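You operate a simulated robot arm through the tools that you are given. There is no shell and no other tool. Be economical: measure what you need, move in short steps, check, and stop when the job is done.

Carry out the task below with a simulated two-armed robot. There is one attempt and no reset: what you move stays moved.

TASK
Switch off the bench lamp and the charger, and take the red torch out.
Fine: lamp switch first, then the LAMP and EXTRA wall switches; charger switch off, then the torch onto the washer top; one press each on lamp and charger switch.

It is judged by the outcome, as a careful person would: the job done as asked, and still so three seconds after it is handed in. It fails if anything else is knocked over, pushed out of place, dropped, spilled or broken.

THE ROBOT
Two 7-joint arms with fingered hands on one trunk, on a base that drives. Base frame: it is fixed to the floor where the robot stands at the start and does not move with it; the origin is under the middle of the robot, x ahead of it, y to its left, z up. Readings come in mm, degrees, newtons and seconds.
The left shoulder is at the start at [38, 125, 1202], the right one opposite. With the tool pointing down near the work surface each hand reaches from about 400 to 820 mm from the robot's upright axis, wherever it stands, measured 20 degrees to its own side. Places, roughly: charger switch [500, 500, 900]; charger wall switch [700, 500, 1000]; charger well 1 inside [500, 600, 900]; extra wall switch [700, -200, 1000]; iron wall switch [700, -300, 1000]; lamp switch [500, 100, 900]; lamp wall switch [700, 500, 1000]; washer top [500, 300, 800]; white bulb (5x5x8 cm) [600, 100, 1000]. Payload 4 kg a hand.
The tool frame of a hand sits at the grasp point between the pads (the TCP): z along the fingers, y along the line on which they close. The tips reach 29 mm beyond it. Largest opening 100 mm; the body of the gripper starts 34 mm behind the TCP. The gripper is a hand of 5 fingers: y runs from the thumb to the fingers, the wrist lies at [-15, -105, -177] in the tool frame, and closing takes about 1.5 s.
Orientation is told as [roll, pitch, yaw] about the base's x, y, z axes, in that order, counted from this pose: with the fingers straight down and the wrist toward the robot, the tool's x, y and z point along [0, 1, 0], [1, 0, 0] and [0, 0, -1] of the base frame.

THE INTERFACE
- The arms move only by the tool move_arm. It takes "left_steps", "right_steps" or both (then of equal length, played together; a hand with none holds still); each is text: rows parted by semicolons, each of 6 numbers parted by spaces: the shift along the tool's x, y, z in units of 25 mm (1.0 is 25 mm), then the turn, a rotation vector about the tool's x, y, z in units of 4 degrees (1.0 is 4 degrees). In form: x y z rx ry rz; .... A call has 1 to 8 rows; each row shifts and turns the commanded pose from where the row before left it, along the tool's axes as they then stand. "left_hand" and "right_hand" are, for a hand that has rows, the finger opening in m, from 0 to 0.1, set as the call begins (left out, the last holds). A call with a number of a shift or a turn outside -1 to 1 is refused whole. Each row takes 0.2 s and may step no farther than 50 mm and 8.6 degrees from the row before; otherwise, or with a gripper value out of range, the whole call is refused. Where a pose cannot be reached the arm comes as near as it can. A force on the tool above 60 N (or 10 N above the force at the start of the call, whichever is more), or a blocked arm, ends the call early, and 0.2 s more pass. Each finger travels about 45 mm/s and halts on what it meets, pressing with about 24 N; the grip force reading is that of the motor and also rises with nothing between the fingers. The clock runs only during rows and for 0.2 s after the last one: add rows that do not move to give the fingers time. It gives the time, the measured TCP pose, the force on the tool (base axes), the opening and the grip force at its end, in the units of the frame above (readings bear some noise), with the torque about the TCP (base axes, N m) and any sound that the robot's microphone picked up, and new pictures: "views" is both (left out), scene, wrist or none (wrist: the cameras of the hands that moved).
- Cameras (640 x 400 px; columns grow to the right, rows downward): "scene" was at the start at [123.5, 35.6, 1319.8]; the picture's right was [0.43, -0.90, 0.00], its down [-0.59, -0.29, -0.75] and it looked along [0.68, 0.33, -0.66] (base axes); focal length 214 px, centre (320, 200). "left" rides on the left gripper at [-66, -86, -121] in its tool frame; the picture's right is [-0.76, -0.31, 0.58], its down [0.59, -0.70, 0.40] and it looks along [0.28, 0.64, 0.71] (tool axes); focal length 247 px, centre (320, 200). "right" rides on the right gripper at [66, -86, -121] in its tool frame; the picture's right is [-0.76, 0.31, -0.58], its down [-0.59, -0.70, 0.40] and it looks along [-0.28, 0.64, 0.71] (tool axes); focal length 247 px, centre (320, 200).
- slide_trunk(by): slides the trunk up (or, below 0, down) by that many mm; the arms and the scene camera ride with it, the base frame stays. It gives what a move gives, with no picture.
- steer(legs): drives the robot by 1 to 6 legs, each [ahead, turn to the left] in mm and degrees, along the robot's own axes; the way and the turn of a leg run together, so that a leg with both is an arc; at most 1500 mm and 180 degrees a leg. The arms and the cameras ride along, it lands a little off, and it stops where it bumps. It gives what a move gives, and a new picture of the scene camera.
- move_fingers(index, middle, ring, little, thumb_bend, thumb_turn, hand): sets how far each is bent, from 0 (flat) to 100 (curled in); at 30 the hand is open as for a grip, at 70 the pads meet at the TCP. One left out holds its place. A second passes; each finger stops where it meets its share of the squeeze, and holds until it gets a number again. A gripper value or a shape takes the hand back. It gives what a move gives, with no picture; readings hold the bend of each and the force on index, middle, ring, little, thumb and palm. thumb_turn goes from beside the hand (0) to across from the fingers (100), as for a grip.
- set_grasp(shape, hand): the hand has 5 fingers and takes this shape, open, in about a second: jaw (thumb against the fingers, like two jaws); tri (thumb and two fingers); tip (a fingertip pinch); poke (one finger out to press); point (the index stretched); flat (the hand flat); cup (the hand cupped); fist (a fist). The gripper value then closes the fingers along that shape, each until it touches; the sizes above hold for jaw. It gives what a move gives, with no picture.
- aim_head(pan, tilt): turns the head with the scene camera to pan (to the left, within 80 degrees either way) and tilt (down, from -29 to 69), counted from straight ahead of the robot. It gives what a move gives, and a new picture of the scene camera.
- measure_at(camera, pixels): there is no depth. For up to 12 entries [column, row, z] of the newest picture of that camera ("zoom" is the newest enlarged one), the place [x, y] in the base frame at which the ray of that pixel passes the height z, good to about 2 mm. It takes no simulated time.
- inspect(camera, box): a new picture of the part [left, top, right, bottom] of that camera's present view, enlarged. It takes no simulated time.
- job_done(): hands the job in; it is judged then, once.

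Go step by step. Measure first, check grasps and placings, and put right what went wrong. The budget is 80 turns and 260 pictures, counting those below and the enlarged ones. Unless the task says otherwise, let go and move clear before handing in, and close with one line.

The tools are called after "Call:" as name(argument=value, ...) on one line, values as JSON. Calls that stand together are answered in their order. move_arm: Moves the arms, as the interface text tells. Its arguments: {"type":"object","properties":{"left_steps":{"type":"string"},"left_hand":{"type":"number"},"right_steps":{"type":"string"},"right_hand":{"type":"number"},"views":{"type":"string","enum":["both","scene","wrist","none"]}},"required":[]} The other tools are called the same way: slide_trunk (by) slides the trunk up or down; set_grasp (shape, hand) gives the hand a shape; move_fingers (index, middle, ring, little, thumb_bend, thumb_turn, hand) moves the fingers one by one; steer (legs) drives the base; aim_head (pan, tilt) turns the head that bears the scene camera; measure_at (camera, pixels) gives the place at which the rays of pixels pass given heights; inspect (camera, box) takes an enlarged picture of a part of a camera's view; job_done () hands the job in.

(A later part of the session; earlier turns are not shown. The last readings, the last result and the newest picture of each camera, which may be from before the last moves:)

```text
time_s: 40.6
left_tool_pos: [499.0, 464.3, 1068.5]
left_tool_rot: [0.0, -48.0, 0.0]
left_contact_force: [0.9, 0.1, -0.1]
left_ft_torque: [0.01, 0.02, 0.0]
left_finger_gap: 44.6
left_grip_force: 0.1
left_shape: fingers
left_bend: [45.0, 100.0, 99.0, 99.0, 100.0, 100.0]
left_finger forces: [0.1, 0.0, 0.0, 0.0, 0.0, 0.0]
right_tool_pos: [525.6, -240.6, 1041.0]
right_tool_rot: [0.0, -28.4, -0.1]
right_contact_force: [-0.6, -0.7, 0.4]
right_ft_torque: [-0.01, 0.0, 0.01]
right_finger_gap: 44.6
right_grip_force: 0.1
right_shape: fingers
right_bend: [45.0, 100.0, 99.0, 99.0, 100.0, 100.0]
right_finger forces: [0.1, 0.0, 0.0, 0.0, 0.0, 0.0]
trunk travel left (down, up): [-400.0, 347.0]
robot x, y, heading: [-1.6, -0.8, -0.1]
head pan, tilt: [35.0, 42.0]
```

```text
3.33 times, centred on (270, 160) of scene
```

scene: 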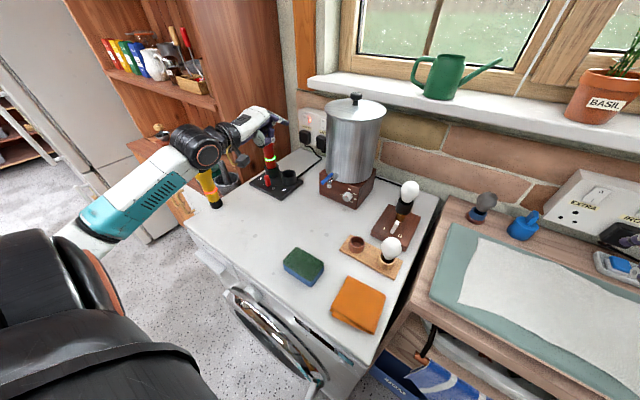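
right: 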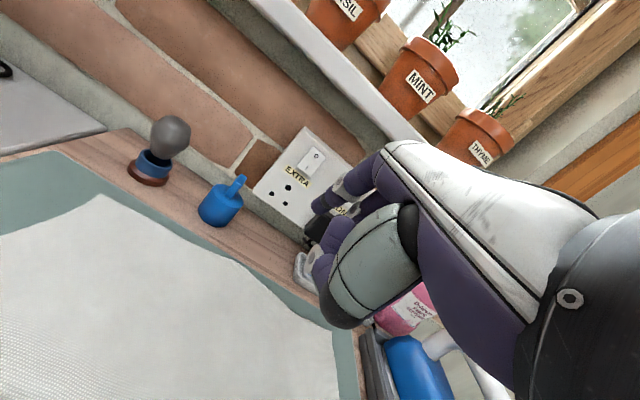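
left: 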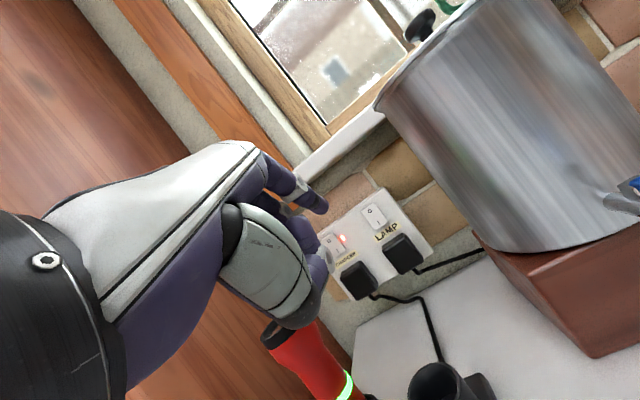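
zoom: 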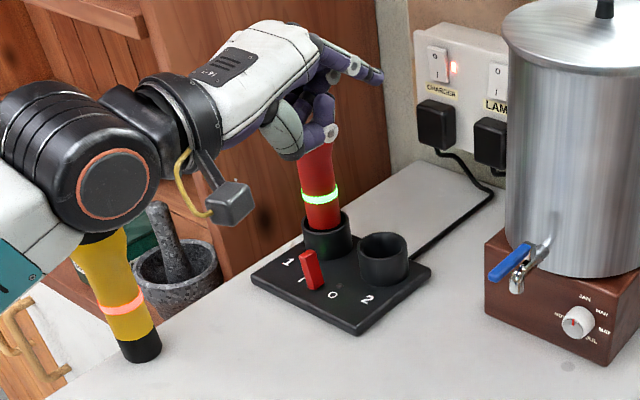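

EXTRA is off, CHARGER is still lit and IRON is unchanged. Next is the charger lever at scene (267,181). I'll measure its marks, the well, the torch and the yellow torch nearby.

Call:
measure_at(camera="scene", pixels=[[264.6, 183.1, 860], [273.6, 188.8, 860], [268.5, 186.1, 860], [266.4, 176.5, 890], [266.4, 176.5, 900], [272, 171, 880], [290, 177, 880], [216, 206, 850], [203, 172, 960], [275, 199, 850], [245, 181, 850], [361, 260, 850]])

Call:
move_fingers(hand="left", index=60)

Call:
move_arm(left_steps="0 -1 0 1 0 0; 0 -1 0 1 0 0; 0.5 -1 -0.4 1 0 0; 0.5 -1 -0.4 1 0 0; 0.5 0 -0.4 1 0 0; 0.5 0 -0.4 0 0 0", views="both")

Call:
inspect(camera="left", box=[300, 200, 540, 400])

```text
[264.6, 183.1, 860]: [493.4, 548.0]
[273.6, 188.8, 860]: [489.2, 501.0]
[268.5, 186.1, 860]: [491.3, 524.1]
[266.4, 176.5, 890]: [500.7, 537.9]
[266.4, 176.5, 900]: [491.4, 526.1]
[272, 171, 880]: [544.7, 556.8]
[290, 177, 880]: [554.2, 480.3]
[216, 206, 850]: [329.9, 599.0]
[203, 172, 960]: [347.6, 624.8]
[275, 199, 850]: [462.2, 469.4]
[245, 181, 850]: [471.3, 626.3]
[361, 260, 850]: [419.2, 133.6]
```

```text
time_s: 41.6
left_tool_pos: [499.0, 464.9, 1067.4]
left_tool_rot: [0.0, -48.0, 0.0]
left_contact_force: [-1.2, -0.7, -0.5]
left_ft_torque: [-0.01, 0.02, -0.01]
left_finger_gap: 34.2
left_grip_force: 0.1
left_shape: fingers
left_bend: [60.0, 100.0, 99.0, 99.0, 100.0, 100.0]
left_finger forces: [0.0, 0.0, 0.0, 0.0, 0.0, 0.0]
right_tool_pos: [525.8, -240.6, 1042.0]
right_tool_rot: [0.1, -28.3, 0.0]
right_contact_force: [-0.8, -0.4, 0.7]
right_ft_torque: [0.0, 0.02, -0.02]
right_finger_gap: 44.2
right_grip_force: 0.1
right_shape: fingers
right_bend: [45.0, 100.0, 99.0, 99.0, 100.0, 100.0]
right_finger forces: [0.0, 0.0, 0.0, 0.0, 0.0, 0.0]
trunk travel left (down, up): [-400.0, 347.0]
robot x, y, heading: [-0.0, -0.9, 0.1]
head pan, tilt: [35.0, 42.0]
```

```text
time_s: 43.0
left_tool_pos: [402.1, 514.8, 1034.2]
left_tool_rot: [0.0, -27.9, 0.0]
left_contact_force: [-0.1, 0.9, -0.3]
left_ft_torque: [0.01, -0.01, 0.02]
left_finger_gap: 34.3
left_grip_force: 0.0
left_shape: fingers
left_bend: [60.0, 100.0, 99.0, 99.0, 100.0, 100.0]
left_finger forces: [0.0, 0.0, 0.1, 0.0, 0.0, 0.0]
right_tool_pos: [525.0, -240.1, 1042.0]
right_tool_rot: [0.1, -28.4, 0.0]
right_contact_force: [0.4, 0.4, -0.4]
right_ft_torque: [-0.01, -0.01, -0.01]
right_finger_gap: 44.6
right_grip_force: 0.0
right_shape: fingers
right_bend: [45.0, 100.0, 99.0, 99.0, 100.0, 100.0]
right_finger forces: [0.0, 0.0, 0.1, 0.0, 0.1, 0.0]
trunk travel left (down, up): [-400.0, 347.0]
robot x, y, heading: [0.5, -0.5, 0.1]
head pan, tilt: [35.0, 42.0]
```

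scene: 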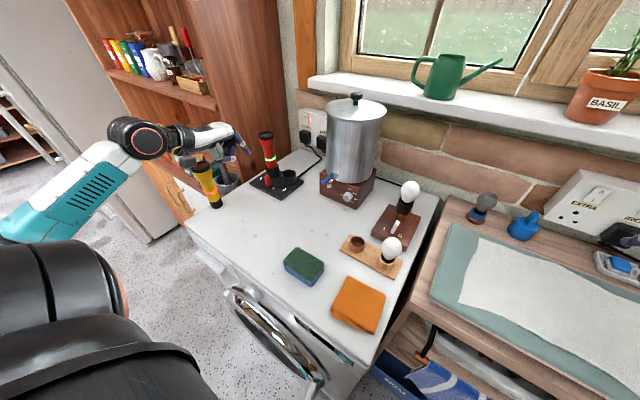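
left: 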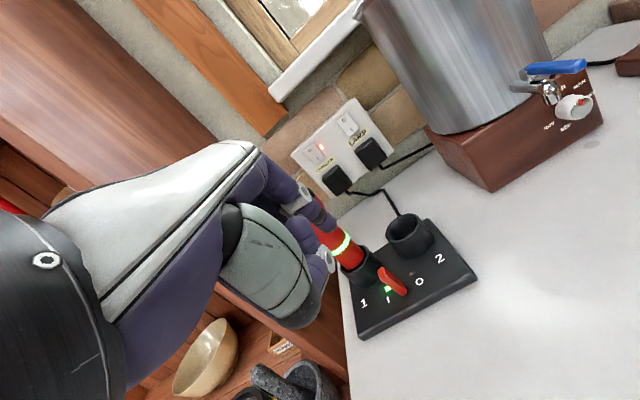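

```text
2.00 times, centred on (420, 300) of left
```

zoom: 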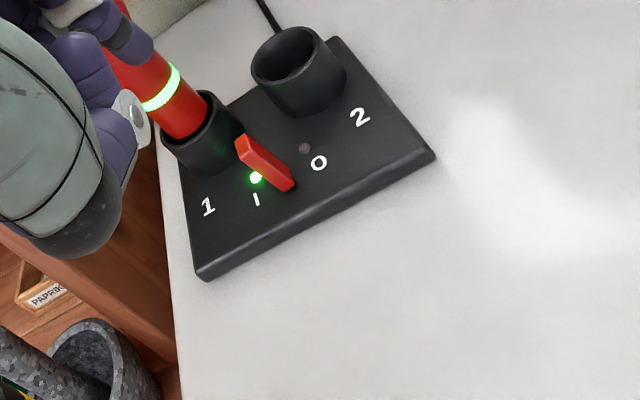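

The charger layout matches the lamp: the lever leans to I, with base (491,524,860) and top at about y 531. I'll yaw +28° so the wrist stays clear of the yellow torch at (335,600), and hover the index beside the lever.

Call:
move_arm(left_steps="0 0 0 0 0.47 -0.88; 0 0 0 0 0.47 -0.88; 0 0 0 0 0.47 -0.88; 0 0 0 0 0.47 -0.88; 0 0 0 0 0.47 -0.88; 0 0 0 0 0.47 -0.88; 0 0 0 0 0.47 -0.88", views="none")

Call:
move_arm(left_steps="0.12 0.2 0.776 0 0 0; 0.12 0.2 0.776 0 0 0; 0.12 0.2 0.776 0 0 0; 0.12 0.2 0.776 0 0 0; 0.12 0.2 0.776 0 0 0", views="both")

Call:
inspect(camera="left", box=[260, 180, 500, 340])

Call:
inspect(camera="scene", box=[180, 110, 320, 220])

```text
time_s: 44.6
left_tool_pos: [401.3, 515.1, 1033.7]
left_tool_rot: [0.1, -27.9, 28.0]
left_contact_force: [0.1, 0.0, 0.8]
left_ft_torque: [-0.02, 0.0, 0.0]
left_finger_gap: 34.1
left_grip_force: 0.0
left_shape: fingers
left_bend: [60.0, 100.0, 99.0, 99.0, 100.0, 100.0]
left_finger forces: [0.0, 0.1, 0.1, 0.0, 0.0, 0.0]
right_tool_pos: [524.9, -241.5, 1041.5]
right_tool_rot: [0.0, -28.4, 0.0]
right_contact_force: [1.0, 0.0, 0.7]
right_ft_torque: [0.01, 0.03, 0.03]
right_finger_gap: 44.7
right_grip_force: 0.0
right_shape: fingers
right_bend: [45.0, 100.0, 99.0, 99.0, 100.0, 100.0]
right_finger forces: [0.1, 0.1, 0.2, 0.1, 0.0, 0.0]
trunk travel left (down, up): [-400.0, 347.0]
robot x, y, heading: [2.1, 2.8, -0.1]
head pan, tilt: [35.0, 42.0]
```

```text
time_s: 45.8
left_tool_pos: [454.0, 560.3, 959.5]
left_tool_rot: [0.0, -27.9, 27.9]
left_contact_force: [0.7, -0.4, -0.3]
left_ft_torque: [0.0, 0.02, 0.02]
left_finger_gap: 34.0
left_grip_force: 0.0
left_shape: fingers
left_bend: [60.0, 100.0, 99.0, 99.0, 100.0, 100.0]
left_finger forces: [0.1, 0.0, 0.0, 0.0, 0.1, 0.0]
right_tool_pos: [524.6, -240.5, 1041.6]
right_tool_rot: [0.0, -28.4, -0.1]
right_contact_force: [-0.7, -0.4, 0.2]
right_ft_torque: [0.0, 0.02, 0.02]
right_finger_gap: 44.8
right_grip_force: 0.1
right_shape: fingers
right_bend: [45.0, 100.0, 99.0, 99.0, 100.0, 100.0]
right_finger forces: [0.1, 0.0, 0.0, 0.0, 0.1, 0.0]
trunk travel left (down, up): [-400.0, 347.0]
robot x, y, heading: [-1.0, 5.6, -0.0]
head pan, tilt: [35.0, 42.0]
```

scene: 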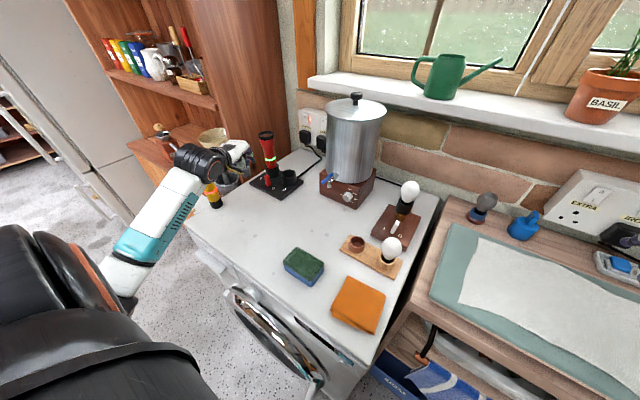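
left: 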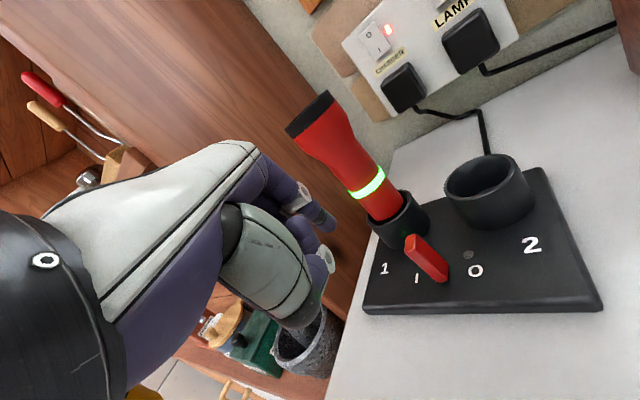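

```text
2.50 times, centred on (380, 260) of left
```

zoom: 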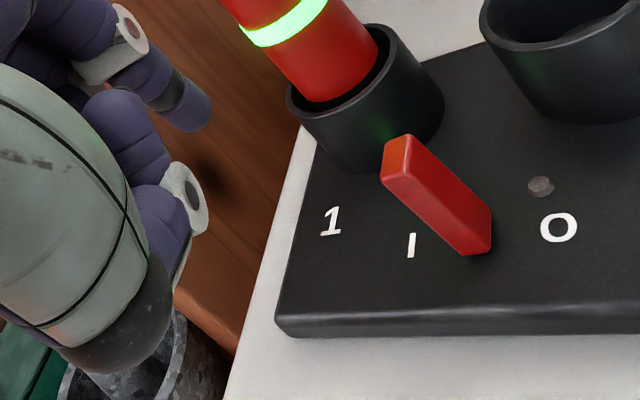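

```text
3.64 times, centred on (250, 165) of scene
```

zoom: 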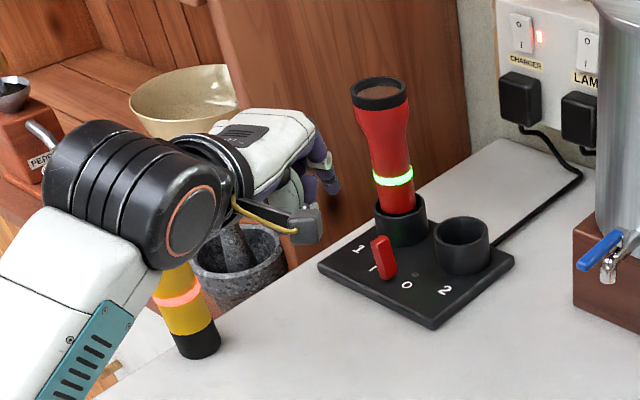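

The hand is clear of the yellow torch, with the wrist near y 480. I'll measure the lever top at left (414,238) and the tip at (333,229).

Call:
measure_at(camera="left", pixels=[[414, 238, 885], [414, 238, 893], [414, 238, 900], [443, 279, 862], [416, 277, 862], [476, 271, 862], [331, 226, 940], [331, 226, 950], [376, 238, 880]])

Call:
measure_at(camera="scene", pixels=[[265.9, 176.3, 885], [265.9, 176.3, 893], [265.9, 176.3, 900], [254.5, 162, 940], [254.5, 162, 950], [254.5, 162, 960]])

```text
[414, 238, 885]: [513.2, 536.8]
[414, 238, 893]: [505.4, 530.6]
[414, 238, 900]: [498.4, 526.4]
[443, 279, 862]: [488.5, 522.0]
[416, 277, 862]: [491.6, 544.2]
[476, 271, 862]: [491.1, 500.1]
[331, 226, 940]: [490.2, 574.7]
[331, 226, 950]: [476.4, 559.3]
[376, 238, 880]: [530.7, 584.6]
```

```text
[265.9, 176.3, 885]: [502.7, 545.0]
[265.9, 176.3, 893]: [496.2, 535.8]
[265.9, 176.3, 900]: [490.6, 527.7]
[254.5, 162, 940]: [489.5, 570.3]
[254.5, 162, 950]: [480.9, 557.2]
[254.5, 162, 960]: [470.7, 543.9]
```

The tip is at (486,567,944) and the lever top at (497,528,899). I'll descend beside it.

Call:
move_arm(left_steps="-0.07 -0.293 0.76 0 0 0; -0.07 -0.293 0.76 0 0 0; -0.07 -0.293 0.76 0 0 0", views="wrist")

Call:
inspect(camera="left", box=[260, 150, 500, 310])

Call:
inspect(camera="scene", box=[210, 130, 310, 210])

```text
time_s: 46.6
left_tool_pos: [463.7, 558.0, 899.9]
left_tool_rot: [0.1, -28.0, 27.9]
left_contact_force: [-0.4, 0.0, 0.5]
left_ft_torque: [-0.01, 0.04, 0.0]
left_finger_gap: 34.1
left_grip_force: 0.0
left_shape: fingers
left_bend: [60.0, 100.0, 99.0, 99.0, 100.0, 100.0]
left_finger forces: [0.1, 0.0, 0.0, 0.1, 0.0, 0.0]
right_tool_pos: [525.8, -240.1, 1040.3]
right_tool_rot: [0.0, -28.5, 0.0]
right_contact_force: [-0.2, 0.2, -0.3]
right_ft_torque: [-0.03, 0.0, -0.02]
right_finger_gap: 44.5
right_grip_force: 0.0
right_shape: fingers
right_bend: [45.0, 100.0, 99.0, 99.0, 100.0, 100.0]
right_finger forces: [0.0, 0.0, 0.0, 0.0, 0.0, 0.1]
trunk travel left (down, up): [-400.0, 347.0]
robot x, y, heading: [1.1, 3.2, -0.0]
head pan, tilt: [35.0, 42.0]
```

left: 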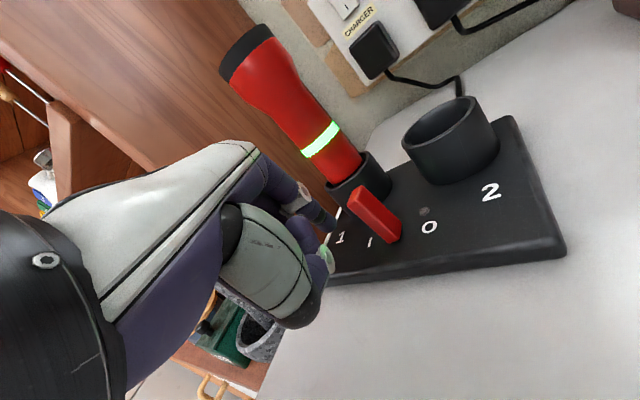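

```text
2.50 times, centred on (380, 230) of left
```

zoom: 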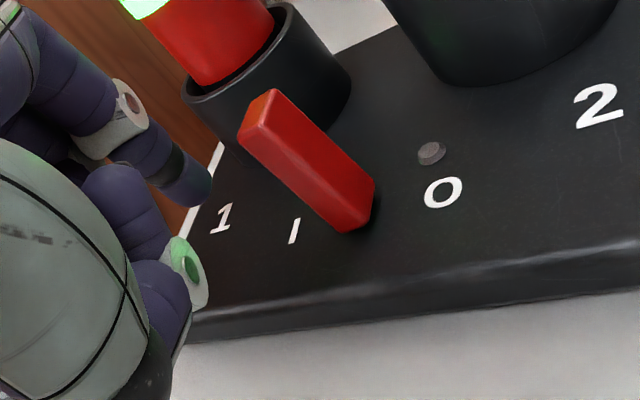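

```text
5.00 times, centred on (260, 170) of scene
```

zoom: 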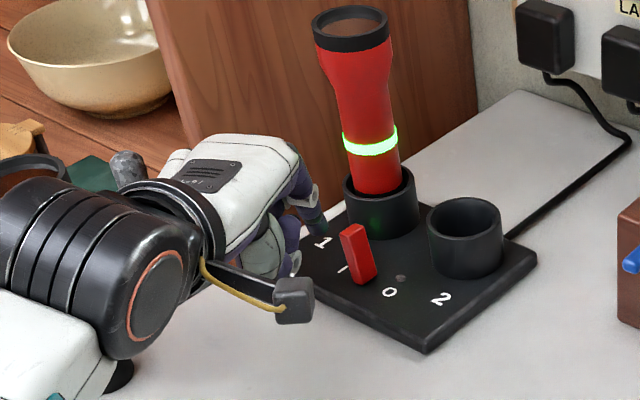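

The tip is beside the lever with clearance. I'll push toward -y (to O) 30 mm in small steps.

Call:
move_arm(left_steps="-0.177 -0.083 -0.044 0 0 0; -0.177 -0.083 -0.044 0 0 0; -0.177 -0.083 -0.044 0 0 0; -0.177 -0.083 -0.044 0 0 0; -0.177 -0.083 -0.044 0 0 0; -0.177 -0.083 -0.044 0 0 0", views="wrist")

Call:
inspect(camera="scene", box=[210, 130, 310, 210])

Call:
inspect(camera="left", box=[260, 150, 500, 310])

```text
time_s: 48.0
left_tool_pos: [463.8, 528.2, 900.9]
left_tool_rot: [0.1, -28.0, 27.8]
left_contact_force: [-0.2, 1.0, -0.6]
left_ft_torque: [0.0, -0.02, -0.01]
left_finger_gap: 34.0
left_grip_force: 0.0
left_shape: fingers
left_bend: [60.0, 100.0, 99.0, 99.0, 100.0, 100.0]
left_finger forces: [0.0, 0.0, 0.0, 0.0, 0.0, 0.0]
right_tool_pos: [526.5, -241.4, 1041.4]
right_tool_rot: [0.0, -28.4, 0.1]
right_contact_force: [-1.0, 0.1, -0.2]
right_ft_torque: [-0.03, 0.01, 0.03]
right_finger_gap: 44.4
right_grip_force: 0.0
right_shape: fingers
right_bend: [45.0, 100.0, 99.0, 99.0, 100.0, 100.0]
right_finger forces: [0.0, 0.1, 0.0, 0.0, 0.0, 0.0]
trunk travel left (down, up): [-400.0, 347.0]
robot x, y, heading: [-4.2, -3.5, -0.2]
head pan, tilt: [35.0, 42.0]
```

left: 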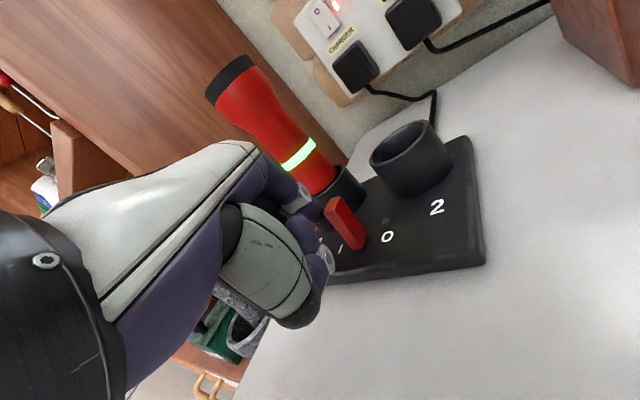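

```text
5.00 times, centred on (260, 170) of scene
```

zoom: 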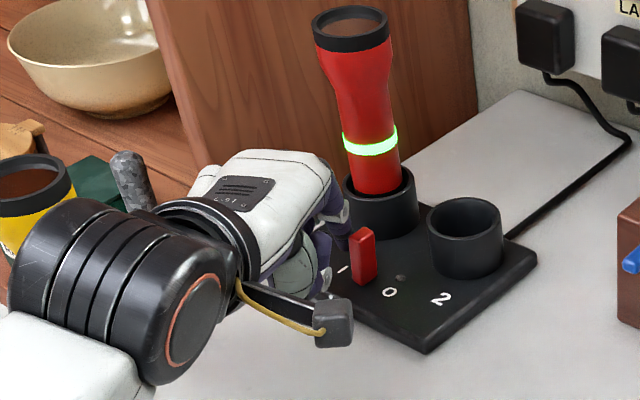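

```text
2.50 times, centred on (380, 230) of left
```

zoom: 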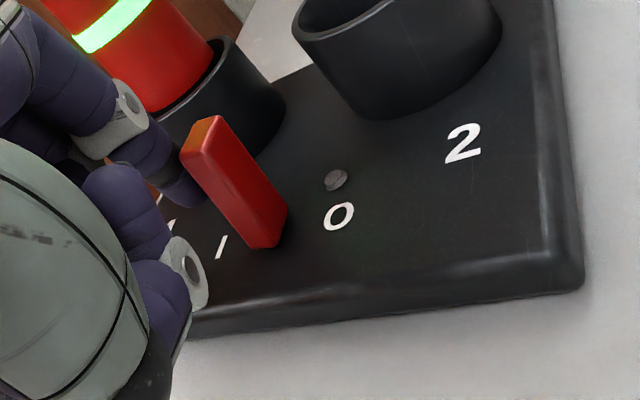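

The finger has reached the lever and it's more upright, but not over yet. I'll continue in 4 mm steps.

Call:
move_arm(left_steps="-0.141 -0.066 -0.035 0 0 0; -0.141 -0.066 -0.035 0 0 0; -0.141 -0.066 -0.035 0 0 0", views="none")

Call:
inspect(camera="left", box=[260, 150, 500, 310])

Call:
inspect(camera="scene", box=[210, 130, 310, 210])

```text
time_s: 48.8
left_tool_pos: [461.9, 519.6, 899.3]
left_tool_rot: [0.1, -28.0, 28.1]
left_contact_force: [-2.5, 14.2, 1.0]
left_ft_torque: [-0.08, -0.03, 0.34]
left_finger_gap: 36.1
left_grip_force: 7.5
left_shape: fingers
left_bend: [57.0, 100.0, 99.0, 99.0, 100.0, 100.0]
left_finger forces: [15.0, 0.1, 0.0, 0.0, 0.1, 0.1]
right_tool_pos: [524.6, -239.8, 1042.1]
right_tool_rot: [-0.1, -28.5, 0.1]
right_contact_force: [-0.4, -0.4, 0.8]
right_ft_torque: [0.03, 0.0, 0.01]
right_finger_gap: 44.4
right_grip_force: 0.0
right_shape: fingers
right_bend: [45.0, 100.0, 99.0, 99.0, 100.0, 100.0]
right_finger forces: [0.0, 0.0, 0.1, 0.0, 0.0, 0.0]
trunk travel left (down, up): [-400.0, 347.0]
robot x, y, heading: [1.2, 0.4, 0.0]
head pan, tilt: [35.0, 42.0]
```

```text
2.50 times, centred on (380, 230) of left
```

zoom: 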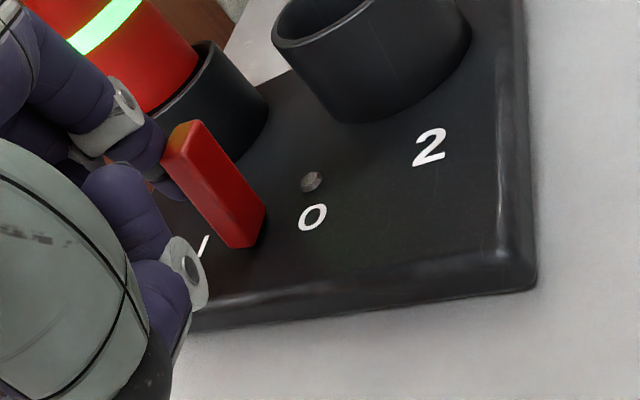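

```text
5.00 times, centred on (260, 170) of scene
```

zoom: 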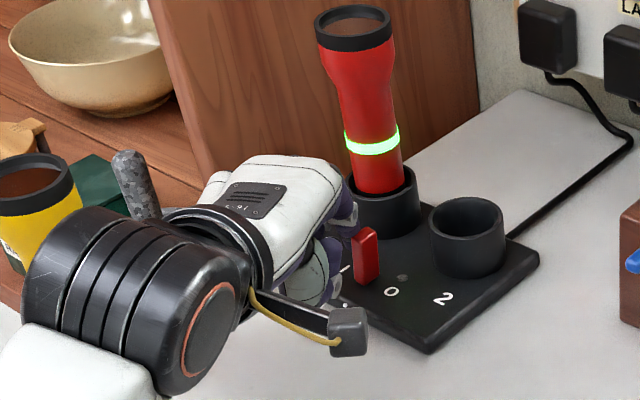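

The index reads 15 N, the lever is only about upright, and the charger may have crept a little. I'll look closely before pushing any further.

Call:
inspect(camera="left", box=[300, 180, 390, 260])

Call:
inspect(camera="scene", box=[260, 160, 300, 190])

Call:
measure_at(camera="scene", pixels=[[268.9, 177, 893], [268.9, 177, 899], [269.5, 186, 860], [274.2, 188.4, 860], [285, 200.6, 850], [275, 199, 850]])

```text
5.00 times, centred on (345, 220) of left
```

zoom: 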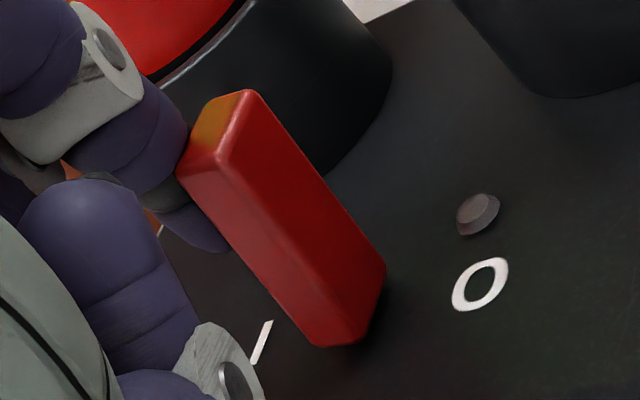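

```text
13.33 times, centred on (280, 175) of scene
```

zoom: 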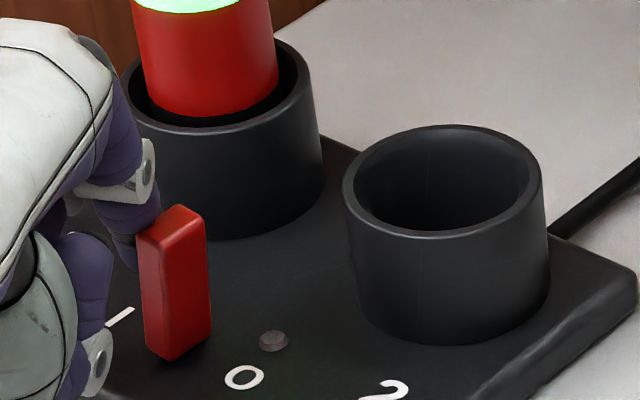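

```text
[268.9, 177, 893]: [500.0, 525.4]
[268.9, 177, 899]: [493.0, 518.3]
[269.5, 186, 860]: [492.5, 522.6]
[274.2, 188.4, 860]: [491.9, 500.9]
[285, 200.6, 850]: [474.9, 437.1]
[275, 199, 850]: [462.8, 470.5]
```

Compared with the torch's vertical, the lever now leans to O, and the green LED reflection on the knuckle is gone. So it has flipped and I'm at the end stop. I'll back off along +y.

Call:
move_arm(left_steps="0.25 0.117 0.06 0 0 0; 0.35 0.165 0.09 0 0 0; 0.35 0.165 0.09 0 0 0; 0.35 0.165 0.09 0 0 0; 0 0.4 -0.75 0 0 0; 0 0.4 -0.75 0 0 0; -0.2 0.1 -0.9 0 0 0; -0.3 -0.2 -0.9 0 0 0", views="both")

Call:
inspect(camera="scene", box=[210, 130, 310, 210])

Call:
inspect(camera="left", box=[300, 100, 600, 330])

```text
time_s: 50.6
left_tool_pos: [448.4, 531.1, 981.7]
left_tool_rot: [0.0, -28.0, 27.9]
left_contact_force: [0.2, 0.2, 0.0]
left_ft_torque: [0.0, -0.02, 0.03]
left_finger_gap: 34.0
left_grip_force: 0.1
left_shape: fingers
left_bend: [60.0, 100.0, 99.0, 99.0, 100.0, 100.0]
left_finger forces: [0.0, 0.1, 0.0, 0.0, 0.0, 0.1]
right_tool_pos: [525.7, -240.8, 1041.7]
right_tool_rot: [0.0, -28.4, 0.1]
right_contact_force: [-0.5, -0.1, 0.3]
right_ft_torque: [-0.03, -0.01, -0.02]
right_finger_gap: 44.4
right_grip_force: 0.0
right_shape: fingers
right_bend: [45.0, 100.0, 99.0, 99.0, 100.0, 100.0]
right_finger forces: [0.1, 0.1, 0.0, 0.0, 0.0, 0.0]
trunk travel left (down, up): [-400.0, 347.0]
robot x, y, heading: [0.2, -0.5, -0.3]
head pan, tilt: [35.0, 42.0]
```

scene: 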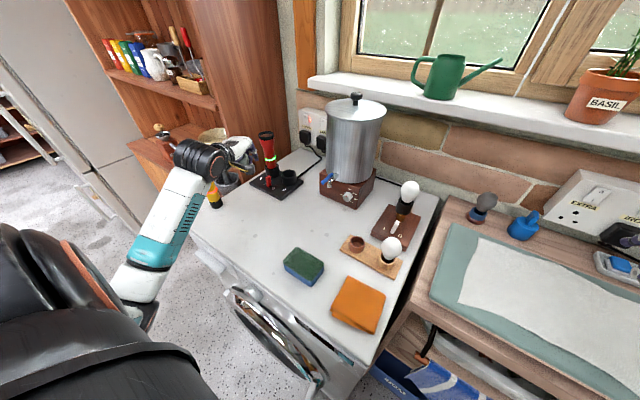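
left: 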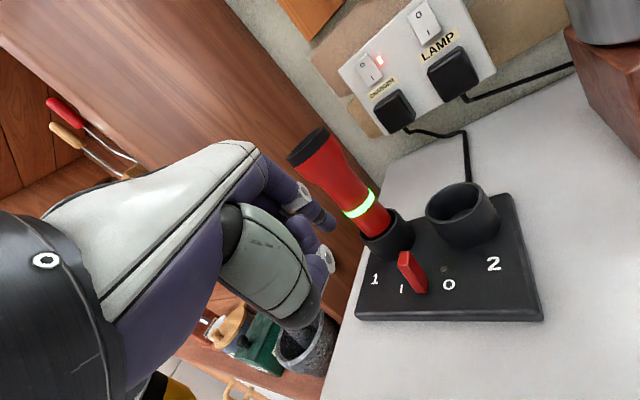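

```text
5.00 times, centred on (260, 170) of scene
```

zoom: 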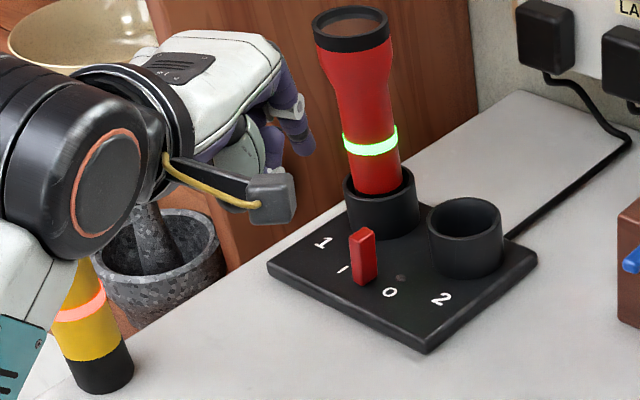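

```text
1.74 times, centred on (450, 215) of left
```

zoom: 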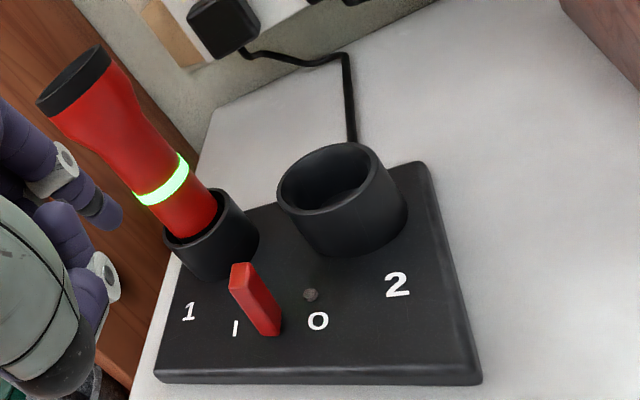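

The charger is off: the lever rests at O, the green LED is out and the base sits where it was (corner at zoom (537,253), same as before). Now for the torch. I'll measure its axis and the space around it.

Call:
measure_at(camera="scene", pixels=[[266, 134.4, 1000], [266, 134.4, 1010], [272.5, 163, 900], [270, 158.4, 920], [250, 190.5, 850], [290, 162, 850], [304, 149, 850], [262, 225, 850], [303, 265, 870], [264.6, 144, 975]])

Call:
measure_at(camera="left", pixels=[[307, 146, 1000], [307, 146, 1010], [360, 203, 920], [373, 224, 900], [405, 150, 850], [360, 260, 850]])

Call:
set_grasp(hand="left", shape="tri")

Call:
inspect(camera="left", box=[0, 0, 640, 400])

```text
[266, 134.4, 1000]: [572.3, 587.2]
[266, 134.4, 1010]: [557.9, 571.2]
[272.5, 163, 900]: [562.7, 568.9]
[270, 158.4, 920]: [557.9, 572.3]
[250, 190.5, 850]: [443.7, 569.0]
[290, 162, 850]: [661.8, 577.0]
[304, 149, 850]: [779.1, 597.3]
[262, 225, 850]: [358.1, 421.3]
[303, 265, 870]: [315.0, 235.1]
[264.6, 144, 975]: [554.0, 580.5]
```

```text
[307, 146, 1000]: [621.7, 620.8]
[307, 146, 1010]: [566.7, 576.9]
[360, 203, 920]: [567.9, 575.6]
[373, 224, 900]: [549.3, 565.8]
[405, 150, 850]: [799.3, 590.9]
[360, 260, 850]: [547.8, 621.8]
```

```text
time_s: 51.5
left_tool_pos: [449.3, 532.6, 980.7]
left_tool_rot: [0.2, -28.0, 27.9]
left_contact_force: [0.5, -0.2, -0.3]
left_ft_torque: [0.0, 0.02, 0.03]
left_finger_gap: 99.9
left_grip_force: 0.0
left_shape: tri
left_bend: [30.0, 30.0, 99.0, 99.0, 30.0, 98.0]
left_finger forces: [0.0, 0.0, 0.1, 0.1, 0.1, 0.1]
right_tool_pos: [525.3, -239.8, 1041.3]
right_tool_rot: [-0.1, -28.4, 0.0]
right_contact_force: [-0.4, -0.5, 0.1]
right_ft_torque: [0.01, 0.0, 0.0]
right_finger_gap: 44.4
right_grip_force: 0.1
right_shape: fingers
right_bend: [45.0, 100.0, 99.0, 99.0, 100.0, 100.0]
right_finger forces: [0.0, 0.0, 0.0, 0.0, 0.1, 0.1]
trunk travel left (down, up): [-400.0, 347.0]
robot x, y, heading: [1.5, -4.6, 0.1]
head pan, tilt: [35.0, 42.0]
```

```text
1.00 times, centred on (320, 200) of left
```

zoom: 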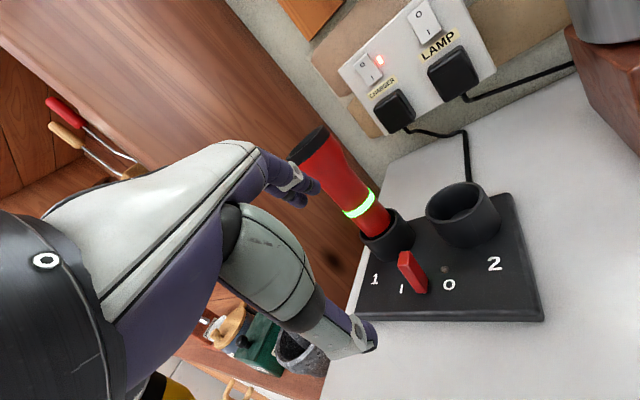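

The torch is upright on an axis near (561,573), with its top at about z 1010. I need the washer edge and panel line beside it before choosing the grasp side.

Call:
measure_at(camera="scene", pixels=[[301, 154.5, 850], [283, 164, 850], [236, 190, 850], [249.6, 182.4, 855], [254, 178, 850], [209, 205, 850]])

Call:
measure_at(camera="left", pixels=[[383, 182, 850], [350, 290, 850], [335, 360, 850], [320, 385, 850]])

Call:
aim_head(pan=50, tilt=40)

```text
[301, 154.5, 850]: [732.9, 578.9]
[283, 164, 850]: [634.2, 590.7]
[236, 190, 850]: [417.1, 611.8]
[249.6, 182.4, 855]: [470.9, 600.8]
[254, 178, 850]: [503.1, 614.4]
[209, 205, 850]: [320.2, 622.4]
```

```text
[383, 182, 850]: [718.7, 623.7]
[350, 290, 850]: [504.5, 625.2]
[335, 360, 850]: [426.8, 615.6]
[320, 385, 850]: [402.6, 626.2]
```

```text
time_s: 52.3
left_tool_pos: [448.5, 531.2, 981.9]
left_tool_rot: [0.1, -28.0, 27.9]
left_contact_force: [0.8, -0.5, 0.7]
left_ft_torque: [0.02, -0.02, -0.01]
left_finger_gap: 99.6
left_grip_force: 0.0
left_shape: tri
left_bend: [30.0, 30.0, 99.0, 99.0, 30.0, 98.0]
left_finger forces: [0.0, 0.0, 0.1, 0.0, 0.0, 0.0]
right_tool_pos: [524.9, -240.9, 1041.8]
right_tool_rot: [0.1, -28.4, 0.1]
right_contact_force: [0.8, 0.6, -0.6]
right_ft_torque: [0.01, 0.0, -0.02]
right_finger_gap: 44.5
right_grip_force: 0.0
right_shape: fingers
right_bend: [45.0, 100.0, 99.0, 99.0, 100.0, 100.0]
right_finger forces: [0.0, 0.1, 0.0, 0.0, 0.1, 0.1]
trunk travel left (down, up): [-400.0, 347.0]
robot x, y, heading: [-0.8, -0.7, -0.1]
head pan, tilt: [50.0, 40.0]
```

scene: 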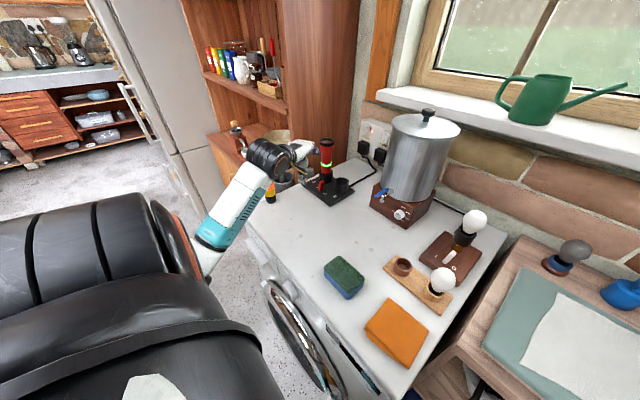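

The panel is only about 50 mm to the left of the torch, so I'll use a side grasp: fingers pointing forward and 30° down, closing along y, with the fingers in the gap and the thumb on the right. I'll back off and reorient first.

Call:
set_grasp(hand="left", shape="jaw")

Call:
move_arm(left_steps="0.31 -0.14 -0.98 0 0 0; 0.31 -0.14 -0.98 0 0 0; 0.31 -0.14 -0.98 0 0 0; 0 0 0 -0.129 -0.565 -0.983; 0 0 0 -0.129 -0.565 -0.983; 0 0 0 -0.129 -0.565 -0.983; 0 0 0 -0.129 -0.565 -0.983; 0 0 0 -0.129 -0.565 -0.983", left_hand=0.075, views="none")

Call:
move_arm(left_steps="0 0 0 -0.129 -0.565 -0.983; 0 0 0 -0.129 -0.565 -0.983; 0 0 0 -0.129 -0.565 -0.983; 0 0 0 -0.129 -0.565 -0.983; 0 0 0 -0.129 -0.565 -0.983; 0 0 0 -0.129 -0.565 -0.983", views="both")

```text
time_s: 53.2
left_tool_pos: [449.0, 531.8, 981.7]
left_tool_rot: [0.1, -27.9, 27.9]
left_contact_force: [0.0, 0.0, 1.3]
left_ft_torque: [-0.01, -0.02, -0.03]
left_finger_gap: 100.1
left_grip_force: 0.0
left_shape: jaw
left_bend: [30.0, 30.0, 30.0, 30.0, 30.0, 98.0]
left_finger forces: [0.0, 0.1, 0.0, 0.1, 0.1, 0.0]
right_tool_pos: [523.8, -240.2, 1042.0]
right_tool_rot: [0.1, -28.4, 0.0]
right_contact_force: [0.0, 0.0, -0.3]
right_ft_torque: [-0.03, 0.02, 0.02]
right_finger_gap: 44.5
right_grip_force: 0.0
right_shape: fingers
right_bend: [45.0, 100.0, 99.0, 99.0, 100.0, 100.0]
right_finger forces: [0.0, 0.0, 0.0, 0.0, 0.1, 0.0]
trunk travel left (down, up): [-400.0, 347.0]
robot x, y, heading: [1.1, -1.2, -0.0]
head pan, tilt: [50.0, 40.0]
```

```text
time_s: 55.0
left_tool_pos: [399.0, 531.8, 1040.5]
left_tool_rot: [-21.7, -26.7, 50.3]
left_contact_force: [-0.3, 0.5, 0.1]
left_ft_torque: [-0.01, 0.01, 0.02]
left_finger_gap: 75.0
left_grip_force: 0.0
left_shape: jaw
left_bend: [39.0, 34.0, 25.0, 39.0, 30.0, 99.0]
left_finger forces: [0.0, 0.0, 0.0, 0.0, 0.0, 0.0]
right_tool_pos: [526.3, -240.6, 1042.6]
right_tool_rot: [0.0, -28.4, 0.0]
right_contact_force: [-0.6, 0.0, -0.2]
right_ft_torque: [0.03, 0.0, -0.01]
right_finger_gap: 44.6
right_grip_force: 0.0
right_shape: fingers
right_bend: [45.0, 100.0, 99.0, 99.0, 100.0, 100.0]
right_finger forces: [0.0, 0.0, 0.0, 0.0, 0.0, 0.0]
trunk travel left (down, up): [-400.0, 347.0]
robot x, y, heading: [-4.5, 0.1, -0.1]
head pan, tilt: [50.0, 40.0]
```

```text
time_s: 56.4
left_tool_pos: [398.4, 530.7, 1041.6]
left_tool_rot: [-44.2, -16.6, 73.2]
left_contact_force: [-0.4, 0.6, 0.4]
left_ft_torque: [0.01, -0.01, 0.01]
left_finger_gap: 75.3
left_grip_force: 0.0
left_shape: jaw
left_bend: [39.0, 34.0, 25.0, 39.0, 30.0, 99.0]
left_finger forces: [0.1, 0.0, 0.0, 0.0, 0.0, 0.0]
right_tool_pos: [524.9, -239.7, 1042.0]
right_tool_rot: [0.1, -28.5, -0.1]
right_contact_force: [0.0, 0.7, 0.4]
right_ft_torque: [-0.03, -0.03, 0.0]
right_finger_gap: 44.6
right_grip_force: 0.0
right_shape: fingers
right_bend: [45.0, 100.0, 99.0, 99.0, 100.0, 100.0]
right_finger forces: [0.0, 0.0, 0.1, 0.0, 0.0, 0.0]
trunk travel left (down, up): [-400.0, 347.0]
robot x, y, heading: [-0.2, 1.5, 0.0]
head pan, tilt: [50.0, 40.0]
```

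scene: 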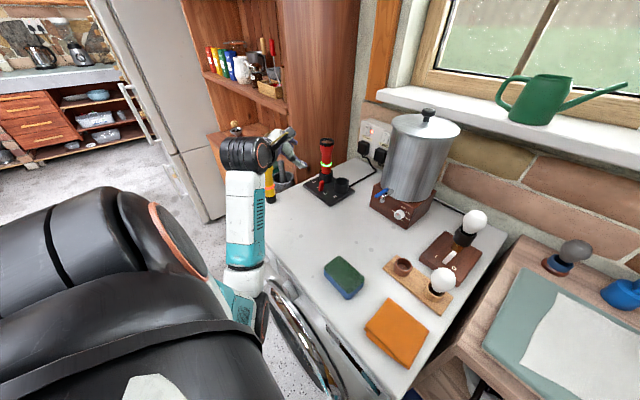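
left: 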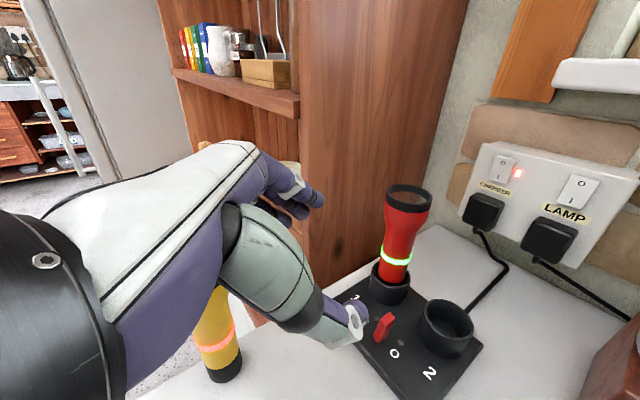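

The view is as planned, with the torch now seen upright. I'll finish the reorientation.

Call:
move_arm(left_steps="0 0 0 -0.129 -0.565 -0.983; 0 0 0 -0.129 -0.565 -0.983; 0 0 0 -0.129 -0.565 -0.983; 0 0 0 -0.129 -0.565 -0.983; 0 0 0 -0.129 -0.565 -0.983; 0 0 0 -0.129 -0.565 -0.983", views="both")

Call:
inspect(camera="scene", box=[240, 110, 380, 220])

```text
time_s: 57.8
left_tool_pos: [398.9, 532.2, 1041.3]
left_tool_rot: [-60.4, 0.4, 90.2]
left_contact_force: [-0.6, 0.3, -0.2]
left_ft_torque: [0.02, -0.04, -0.03]
left_finger_gap: 75.0
left_grip_force: 0.0
left_shape: jaw
left_bend: [39.0, 34.0, 25.0, 39.0, 30.0, 99.0]
left_finger forces: [0.1, 0.1, 0.0, 0.0, 0.0, 0.0]
right_tool_pos: [525.0, -241.1, 1041.5]
right_tool_rot: [0.1, -28.4, 0.0]
right_contact_force: [0.2, -0.2, 0.0]
right_ft_torque: [-0.02, 0.0, -0.01]
right_finger_gap: 44.5
right_grip_force: 0.1
right_shape: fingers
right_bend: [45.0, 100.0, 99.0, 99.0, 100.0, 100.0]
right_finger forces: [0.0, 0.1, 0.1, 0.1, 0.1, 0.0]
trunk travel left (down, up): [-400.0, 347.0]
robot x, y, heading: [-1.2, -2.5, -0.0]
head pan, tilt: [50.0, 40.0]
```

scene: 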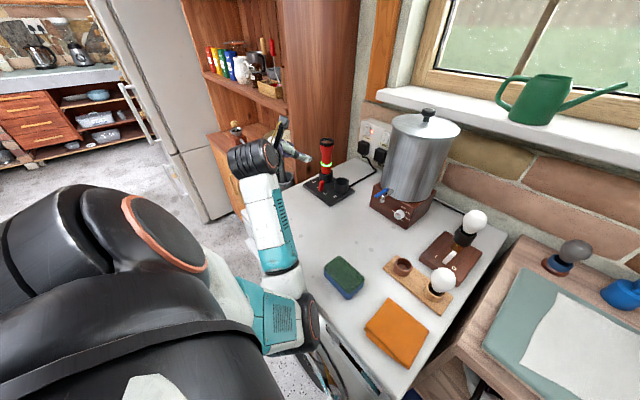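
left: 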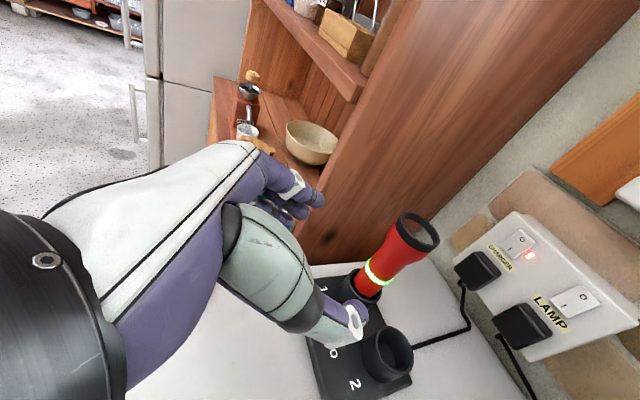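

```text
3.64 times, centred on (310, 165) of scene
```

zoom: 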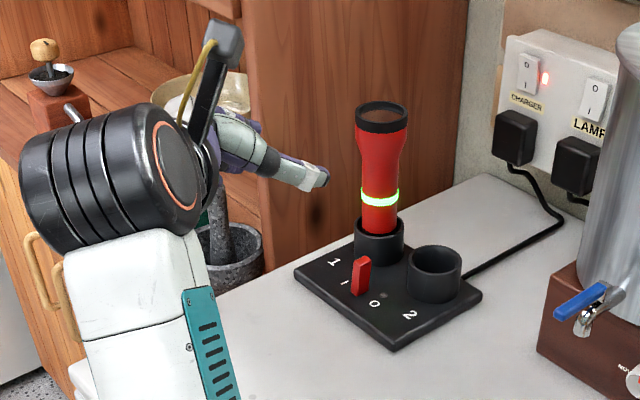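

The orientation is right. I'll re-triangulate the torch from the two fresh views: top at scene (326.8,141.6) and left (419,231), ring at scene (326.5,164.5) and left (376,272).

Call:
measure_at(camera="scene", pixels=[[326.8, 141.6, 1000], [326.8, 141.6, 1010], [326.5, 164.5, 915], [326.5, 164.5, 925], [326.5, 164.5, 935], [320, 152, 960], [333, 152, 960], [325, 177, 895], [291, 190, 850], [293, 213, 850], [288, 225, 850]])

Call:
measure_at(camera="left", pixels=[[419, 231, 1000], [419, 231, 1010], [376, 272, 915], [376, 272, 925], [376, 272, 935], [310, 264, 850], [395, 250, 960], [340, 250, 850]])

```text
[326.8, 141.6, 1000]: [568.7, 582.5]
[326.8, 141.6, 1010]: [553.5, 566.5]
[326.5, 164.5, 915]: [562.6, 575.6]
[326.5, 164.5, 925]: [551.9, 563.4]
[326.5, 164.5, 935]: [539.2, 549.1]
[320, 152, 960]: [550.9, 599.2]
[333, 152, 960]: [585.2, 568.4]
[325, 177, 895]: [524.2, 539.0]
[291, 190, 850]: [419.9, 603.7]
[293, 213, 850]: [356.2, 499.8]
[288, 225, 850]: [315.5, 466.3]
```

```text
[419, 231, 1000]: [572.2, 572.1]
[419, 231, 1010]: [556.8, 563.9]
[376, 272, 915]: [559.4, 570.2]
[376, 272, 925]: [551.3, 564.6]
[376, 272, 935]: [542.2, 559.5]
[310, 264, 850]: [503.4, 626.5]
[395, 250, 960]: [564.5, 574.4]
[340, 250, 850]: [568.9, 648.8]
```

The torch axis is at (554,566). I'll yaw 20° more to keep the knuckles off the panel, then move to the pre-grasp point 110 mm short along the approach.

Call:
move_arm(left_steps="0 0 0 -0.87 0 -0.5; 0 0 0 -0.87 0 -0.5; 0 0 0 -0.87 0 -0.5; 0 0 0 -0.87 0 -0.5; 0 0 0 -0.87 0 -0.5; -0.13 -0.34 0.87 0 0 0; -0.13 -0.34 0.87 0 0 0; -0.13 -0.34 0.87 0 0 0", views="both")

Call:
inspect(camera="scene", box=[260, 110, 360, 200])

```text
time_s: 59.6
left_tool_pos: [465.1, 529.0, 1017.4]
left_tool_rot: [-60.1, 0.4, 110.3]
left_contact_force: [0.2, 0.3, 0.7]
left_ft_torque: [-0.01, 0.0, -0.02]
left_finger_gap: 75.2
left_grip_force: 0.0
left_shape: jaw
left_bend: [39.0, 34.0, 25.0, 39.0, 30.0, 99.0]
left_finger forces: [0.1, 0.0, 0.0, 0.0, 0.0, 0.0]
right_tool_pos: [526.1, -240.6, 1041.0]
right_tool_rot: [0.0, -28.3, 0.0]
right_contact_force: [0.3, -0.1, 0.0]
right_ft_torque: [0.02, 0.05, 0.01]
right_finger_gap: 44.9
right_grip_force: 0.2
right_shape: fingers
right_bend: [45.0, 100.0, 99.0, 99.0, 100.0, 100.0]
right_finger forces: [0.1, 0.0, 0.0, 0.0, 0.0, 0.0]
trunk travel left (down, up): [-400.0, 347.0]
robot x, y, heading: [1.9, -2.9, 0.0]
head pan, tilt: [50.0, 40.0]
```

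scene: 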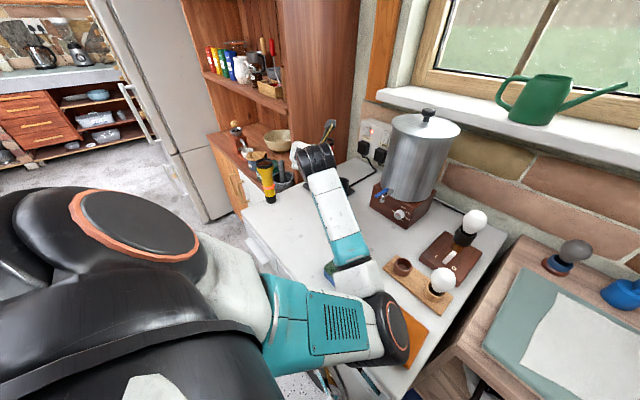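
left: 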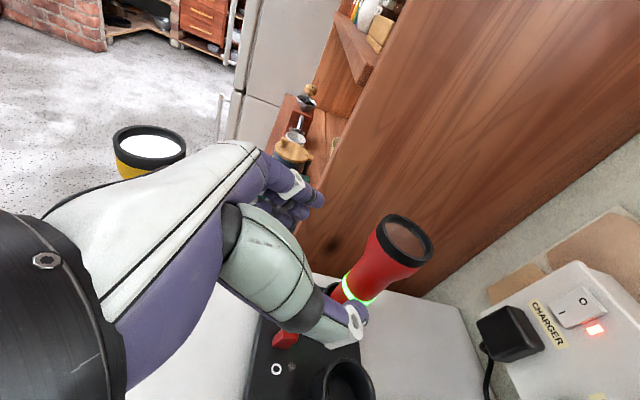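

```text
4.44 times, centred on (310, 155) of scene
```

zoom: 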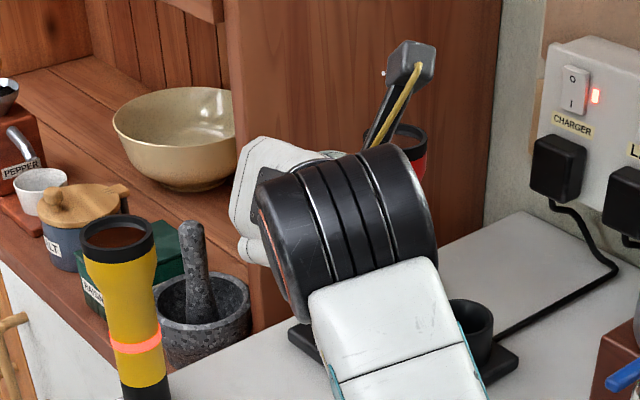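

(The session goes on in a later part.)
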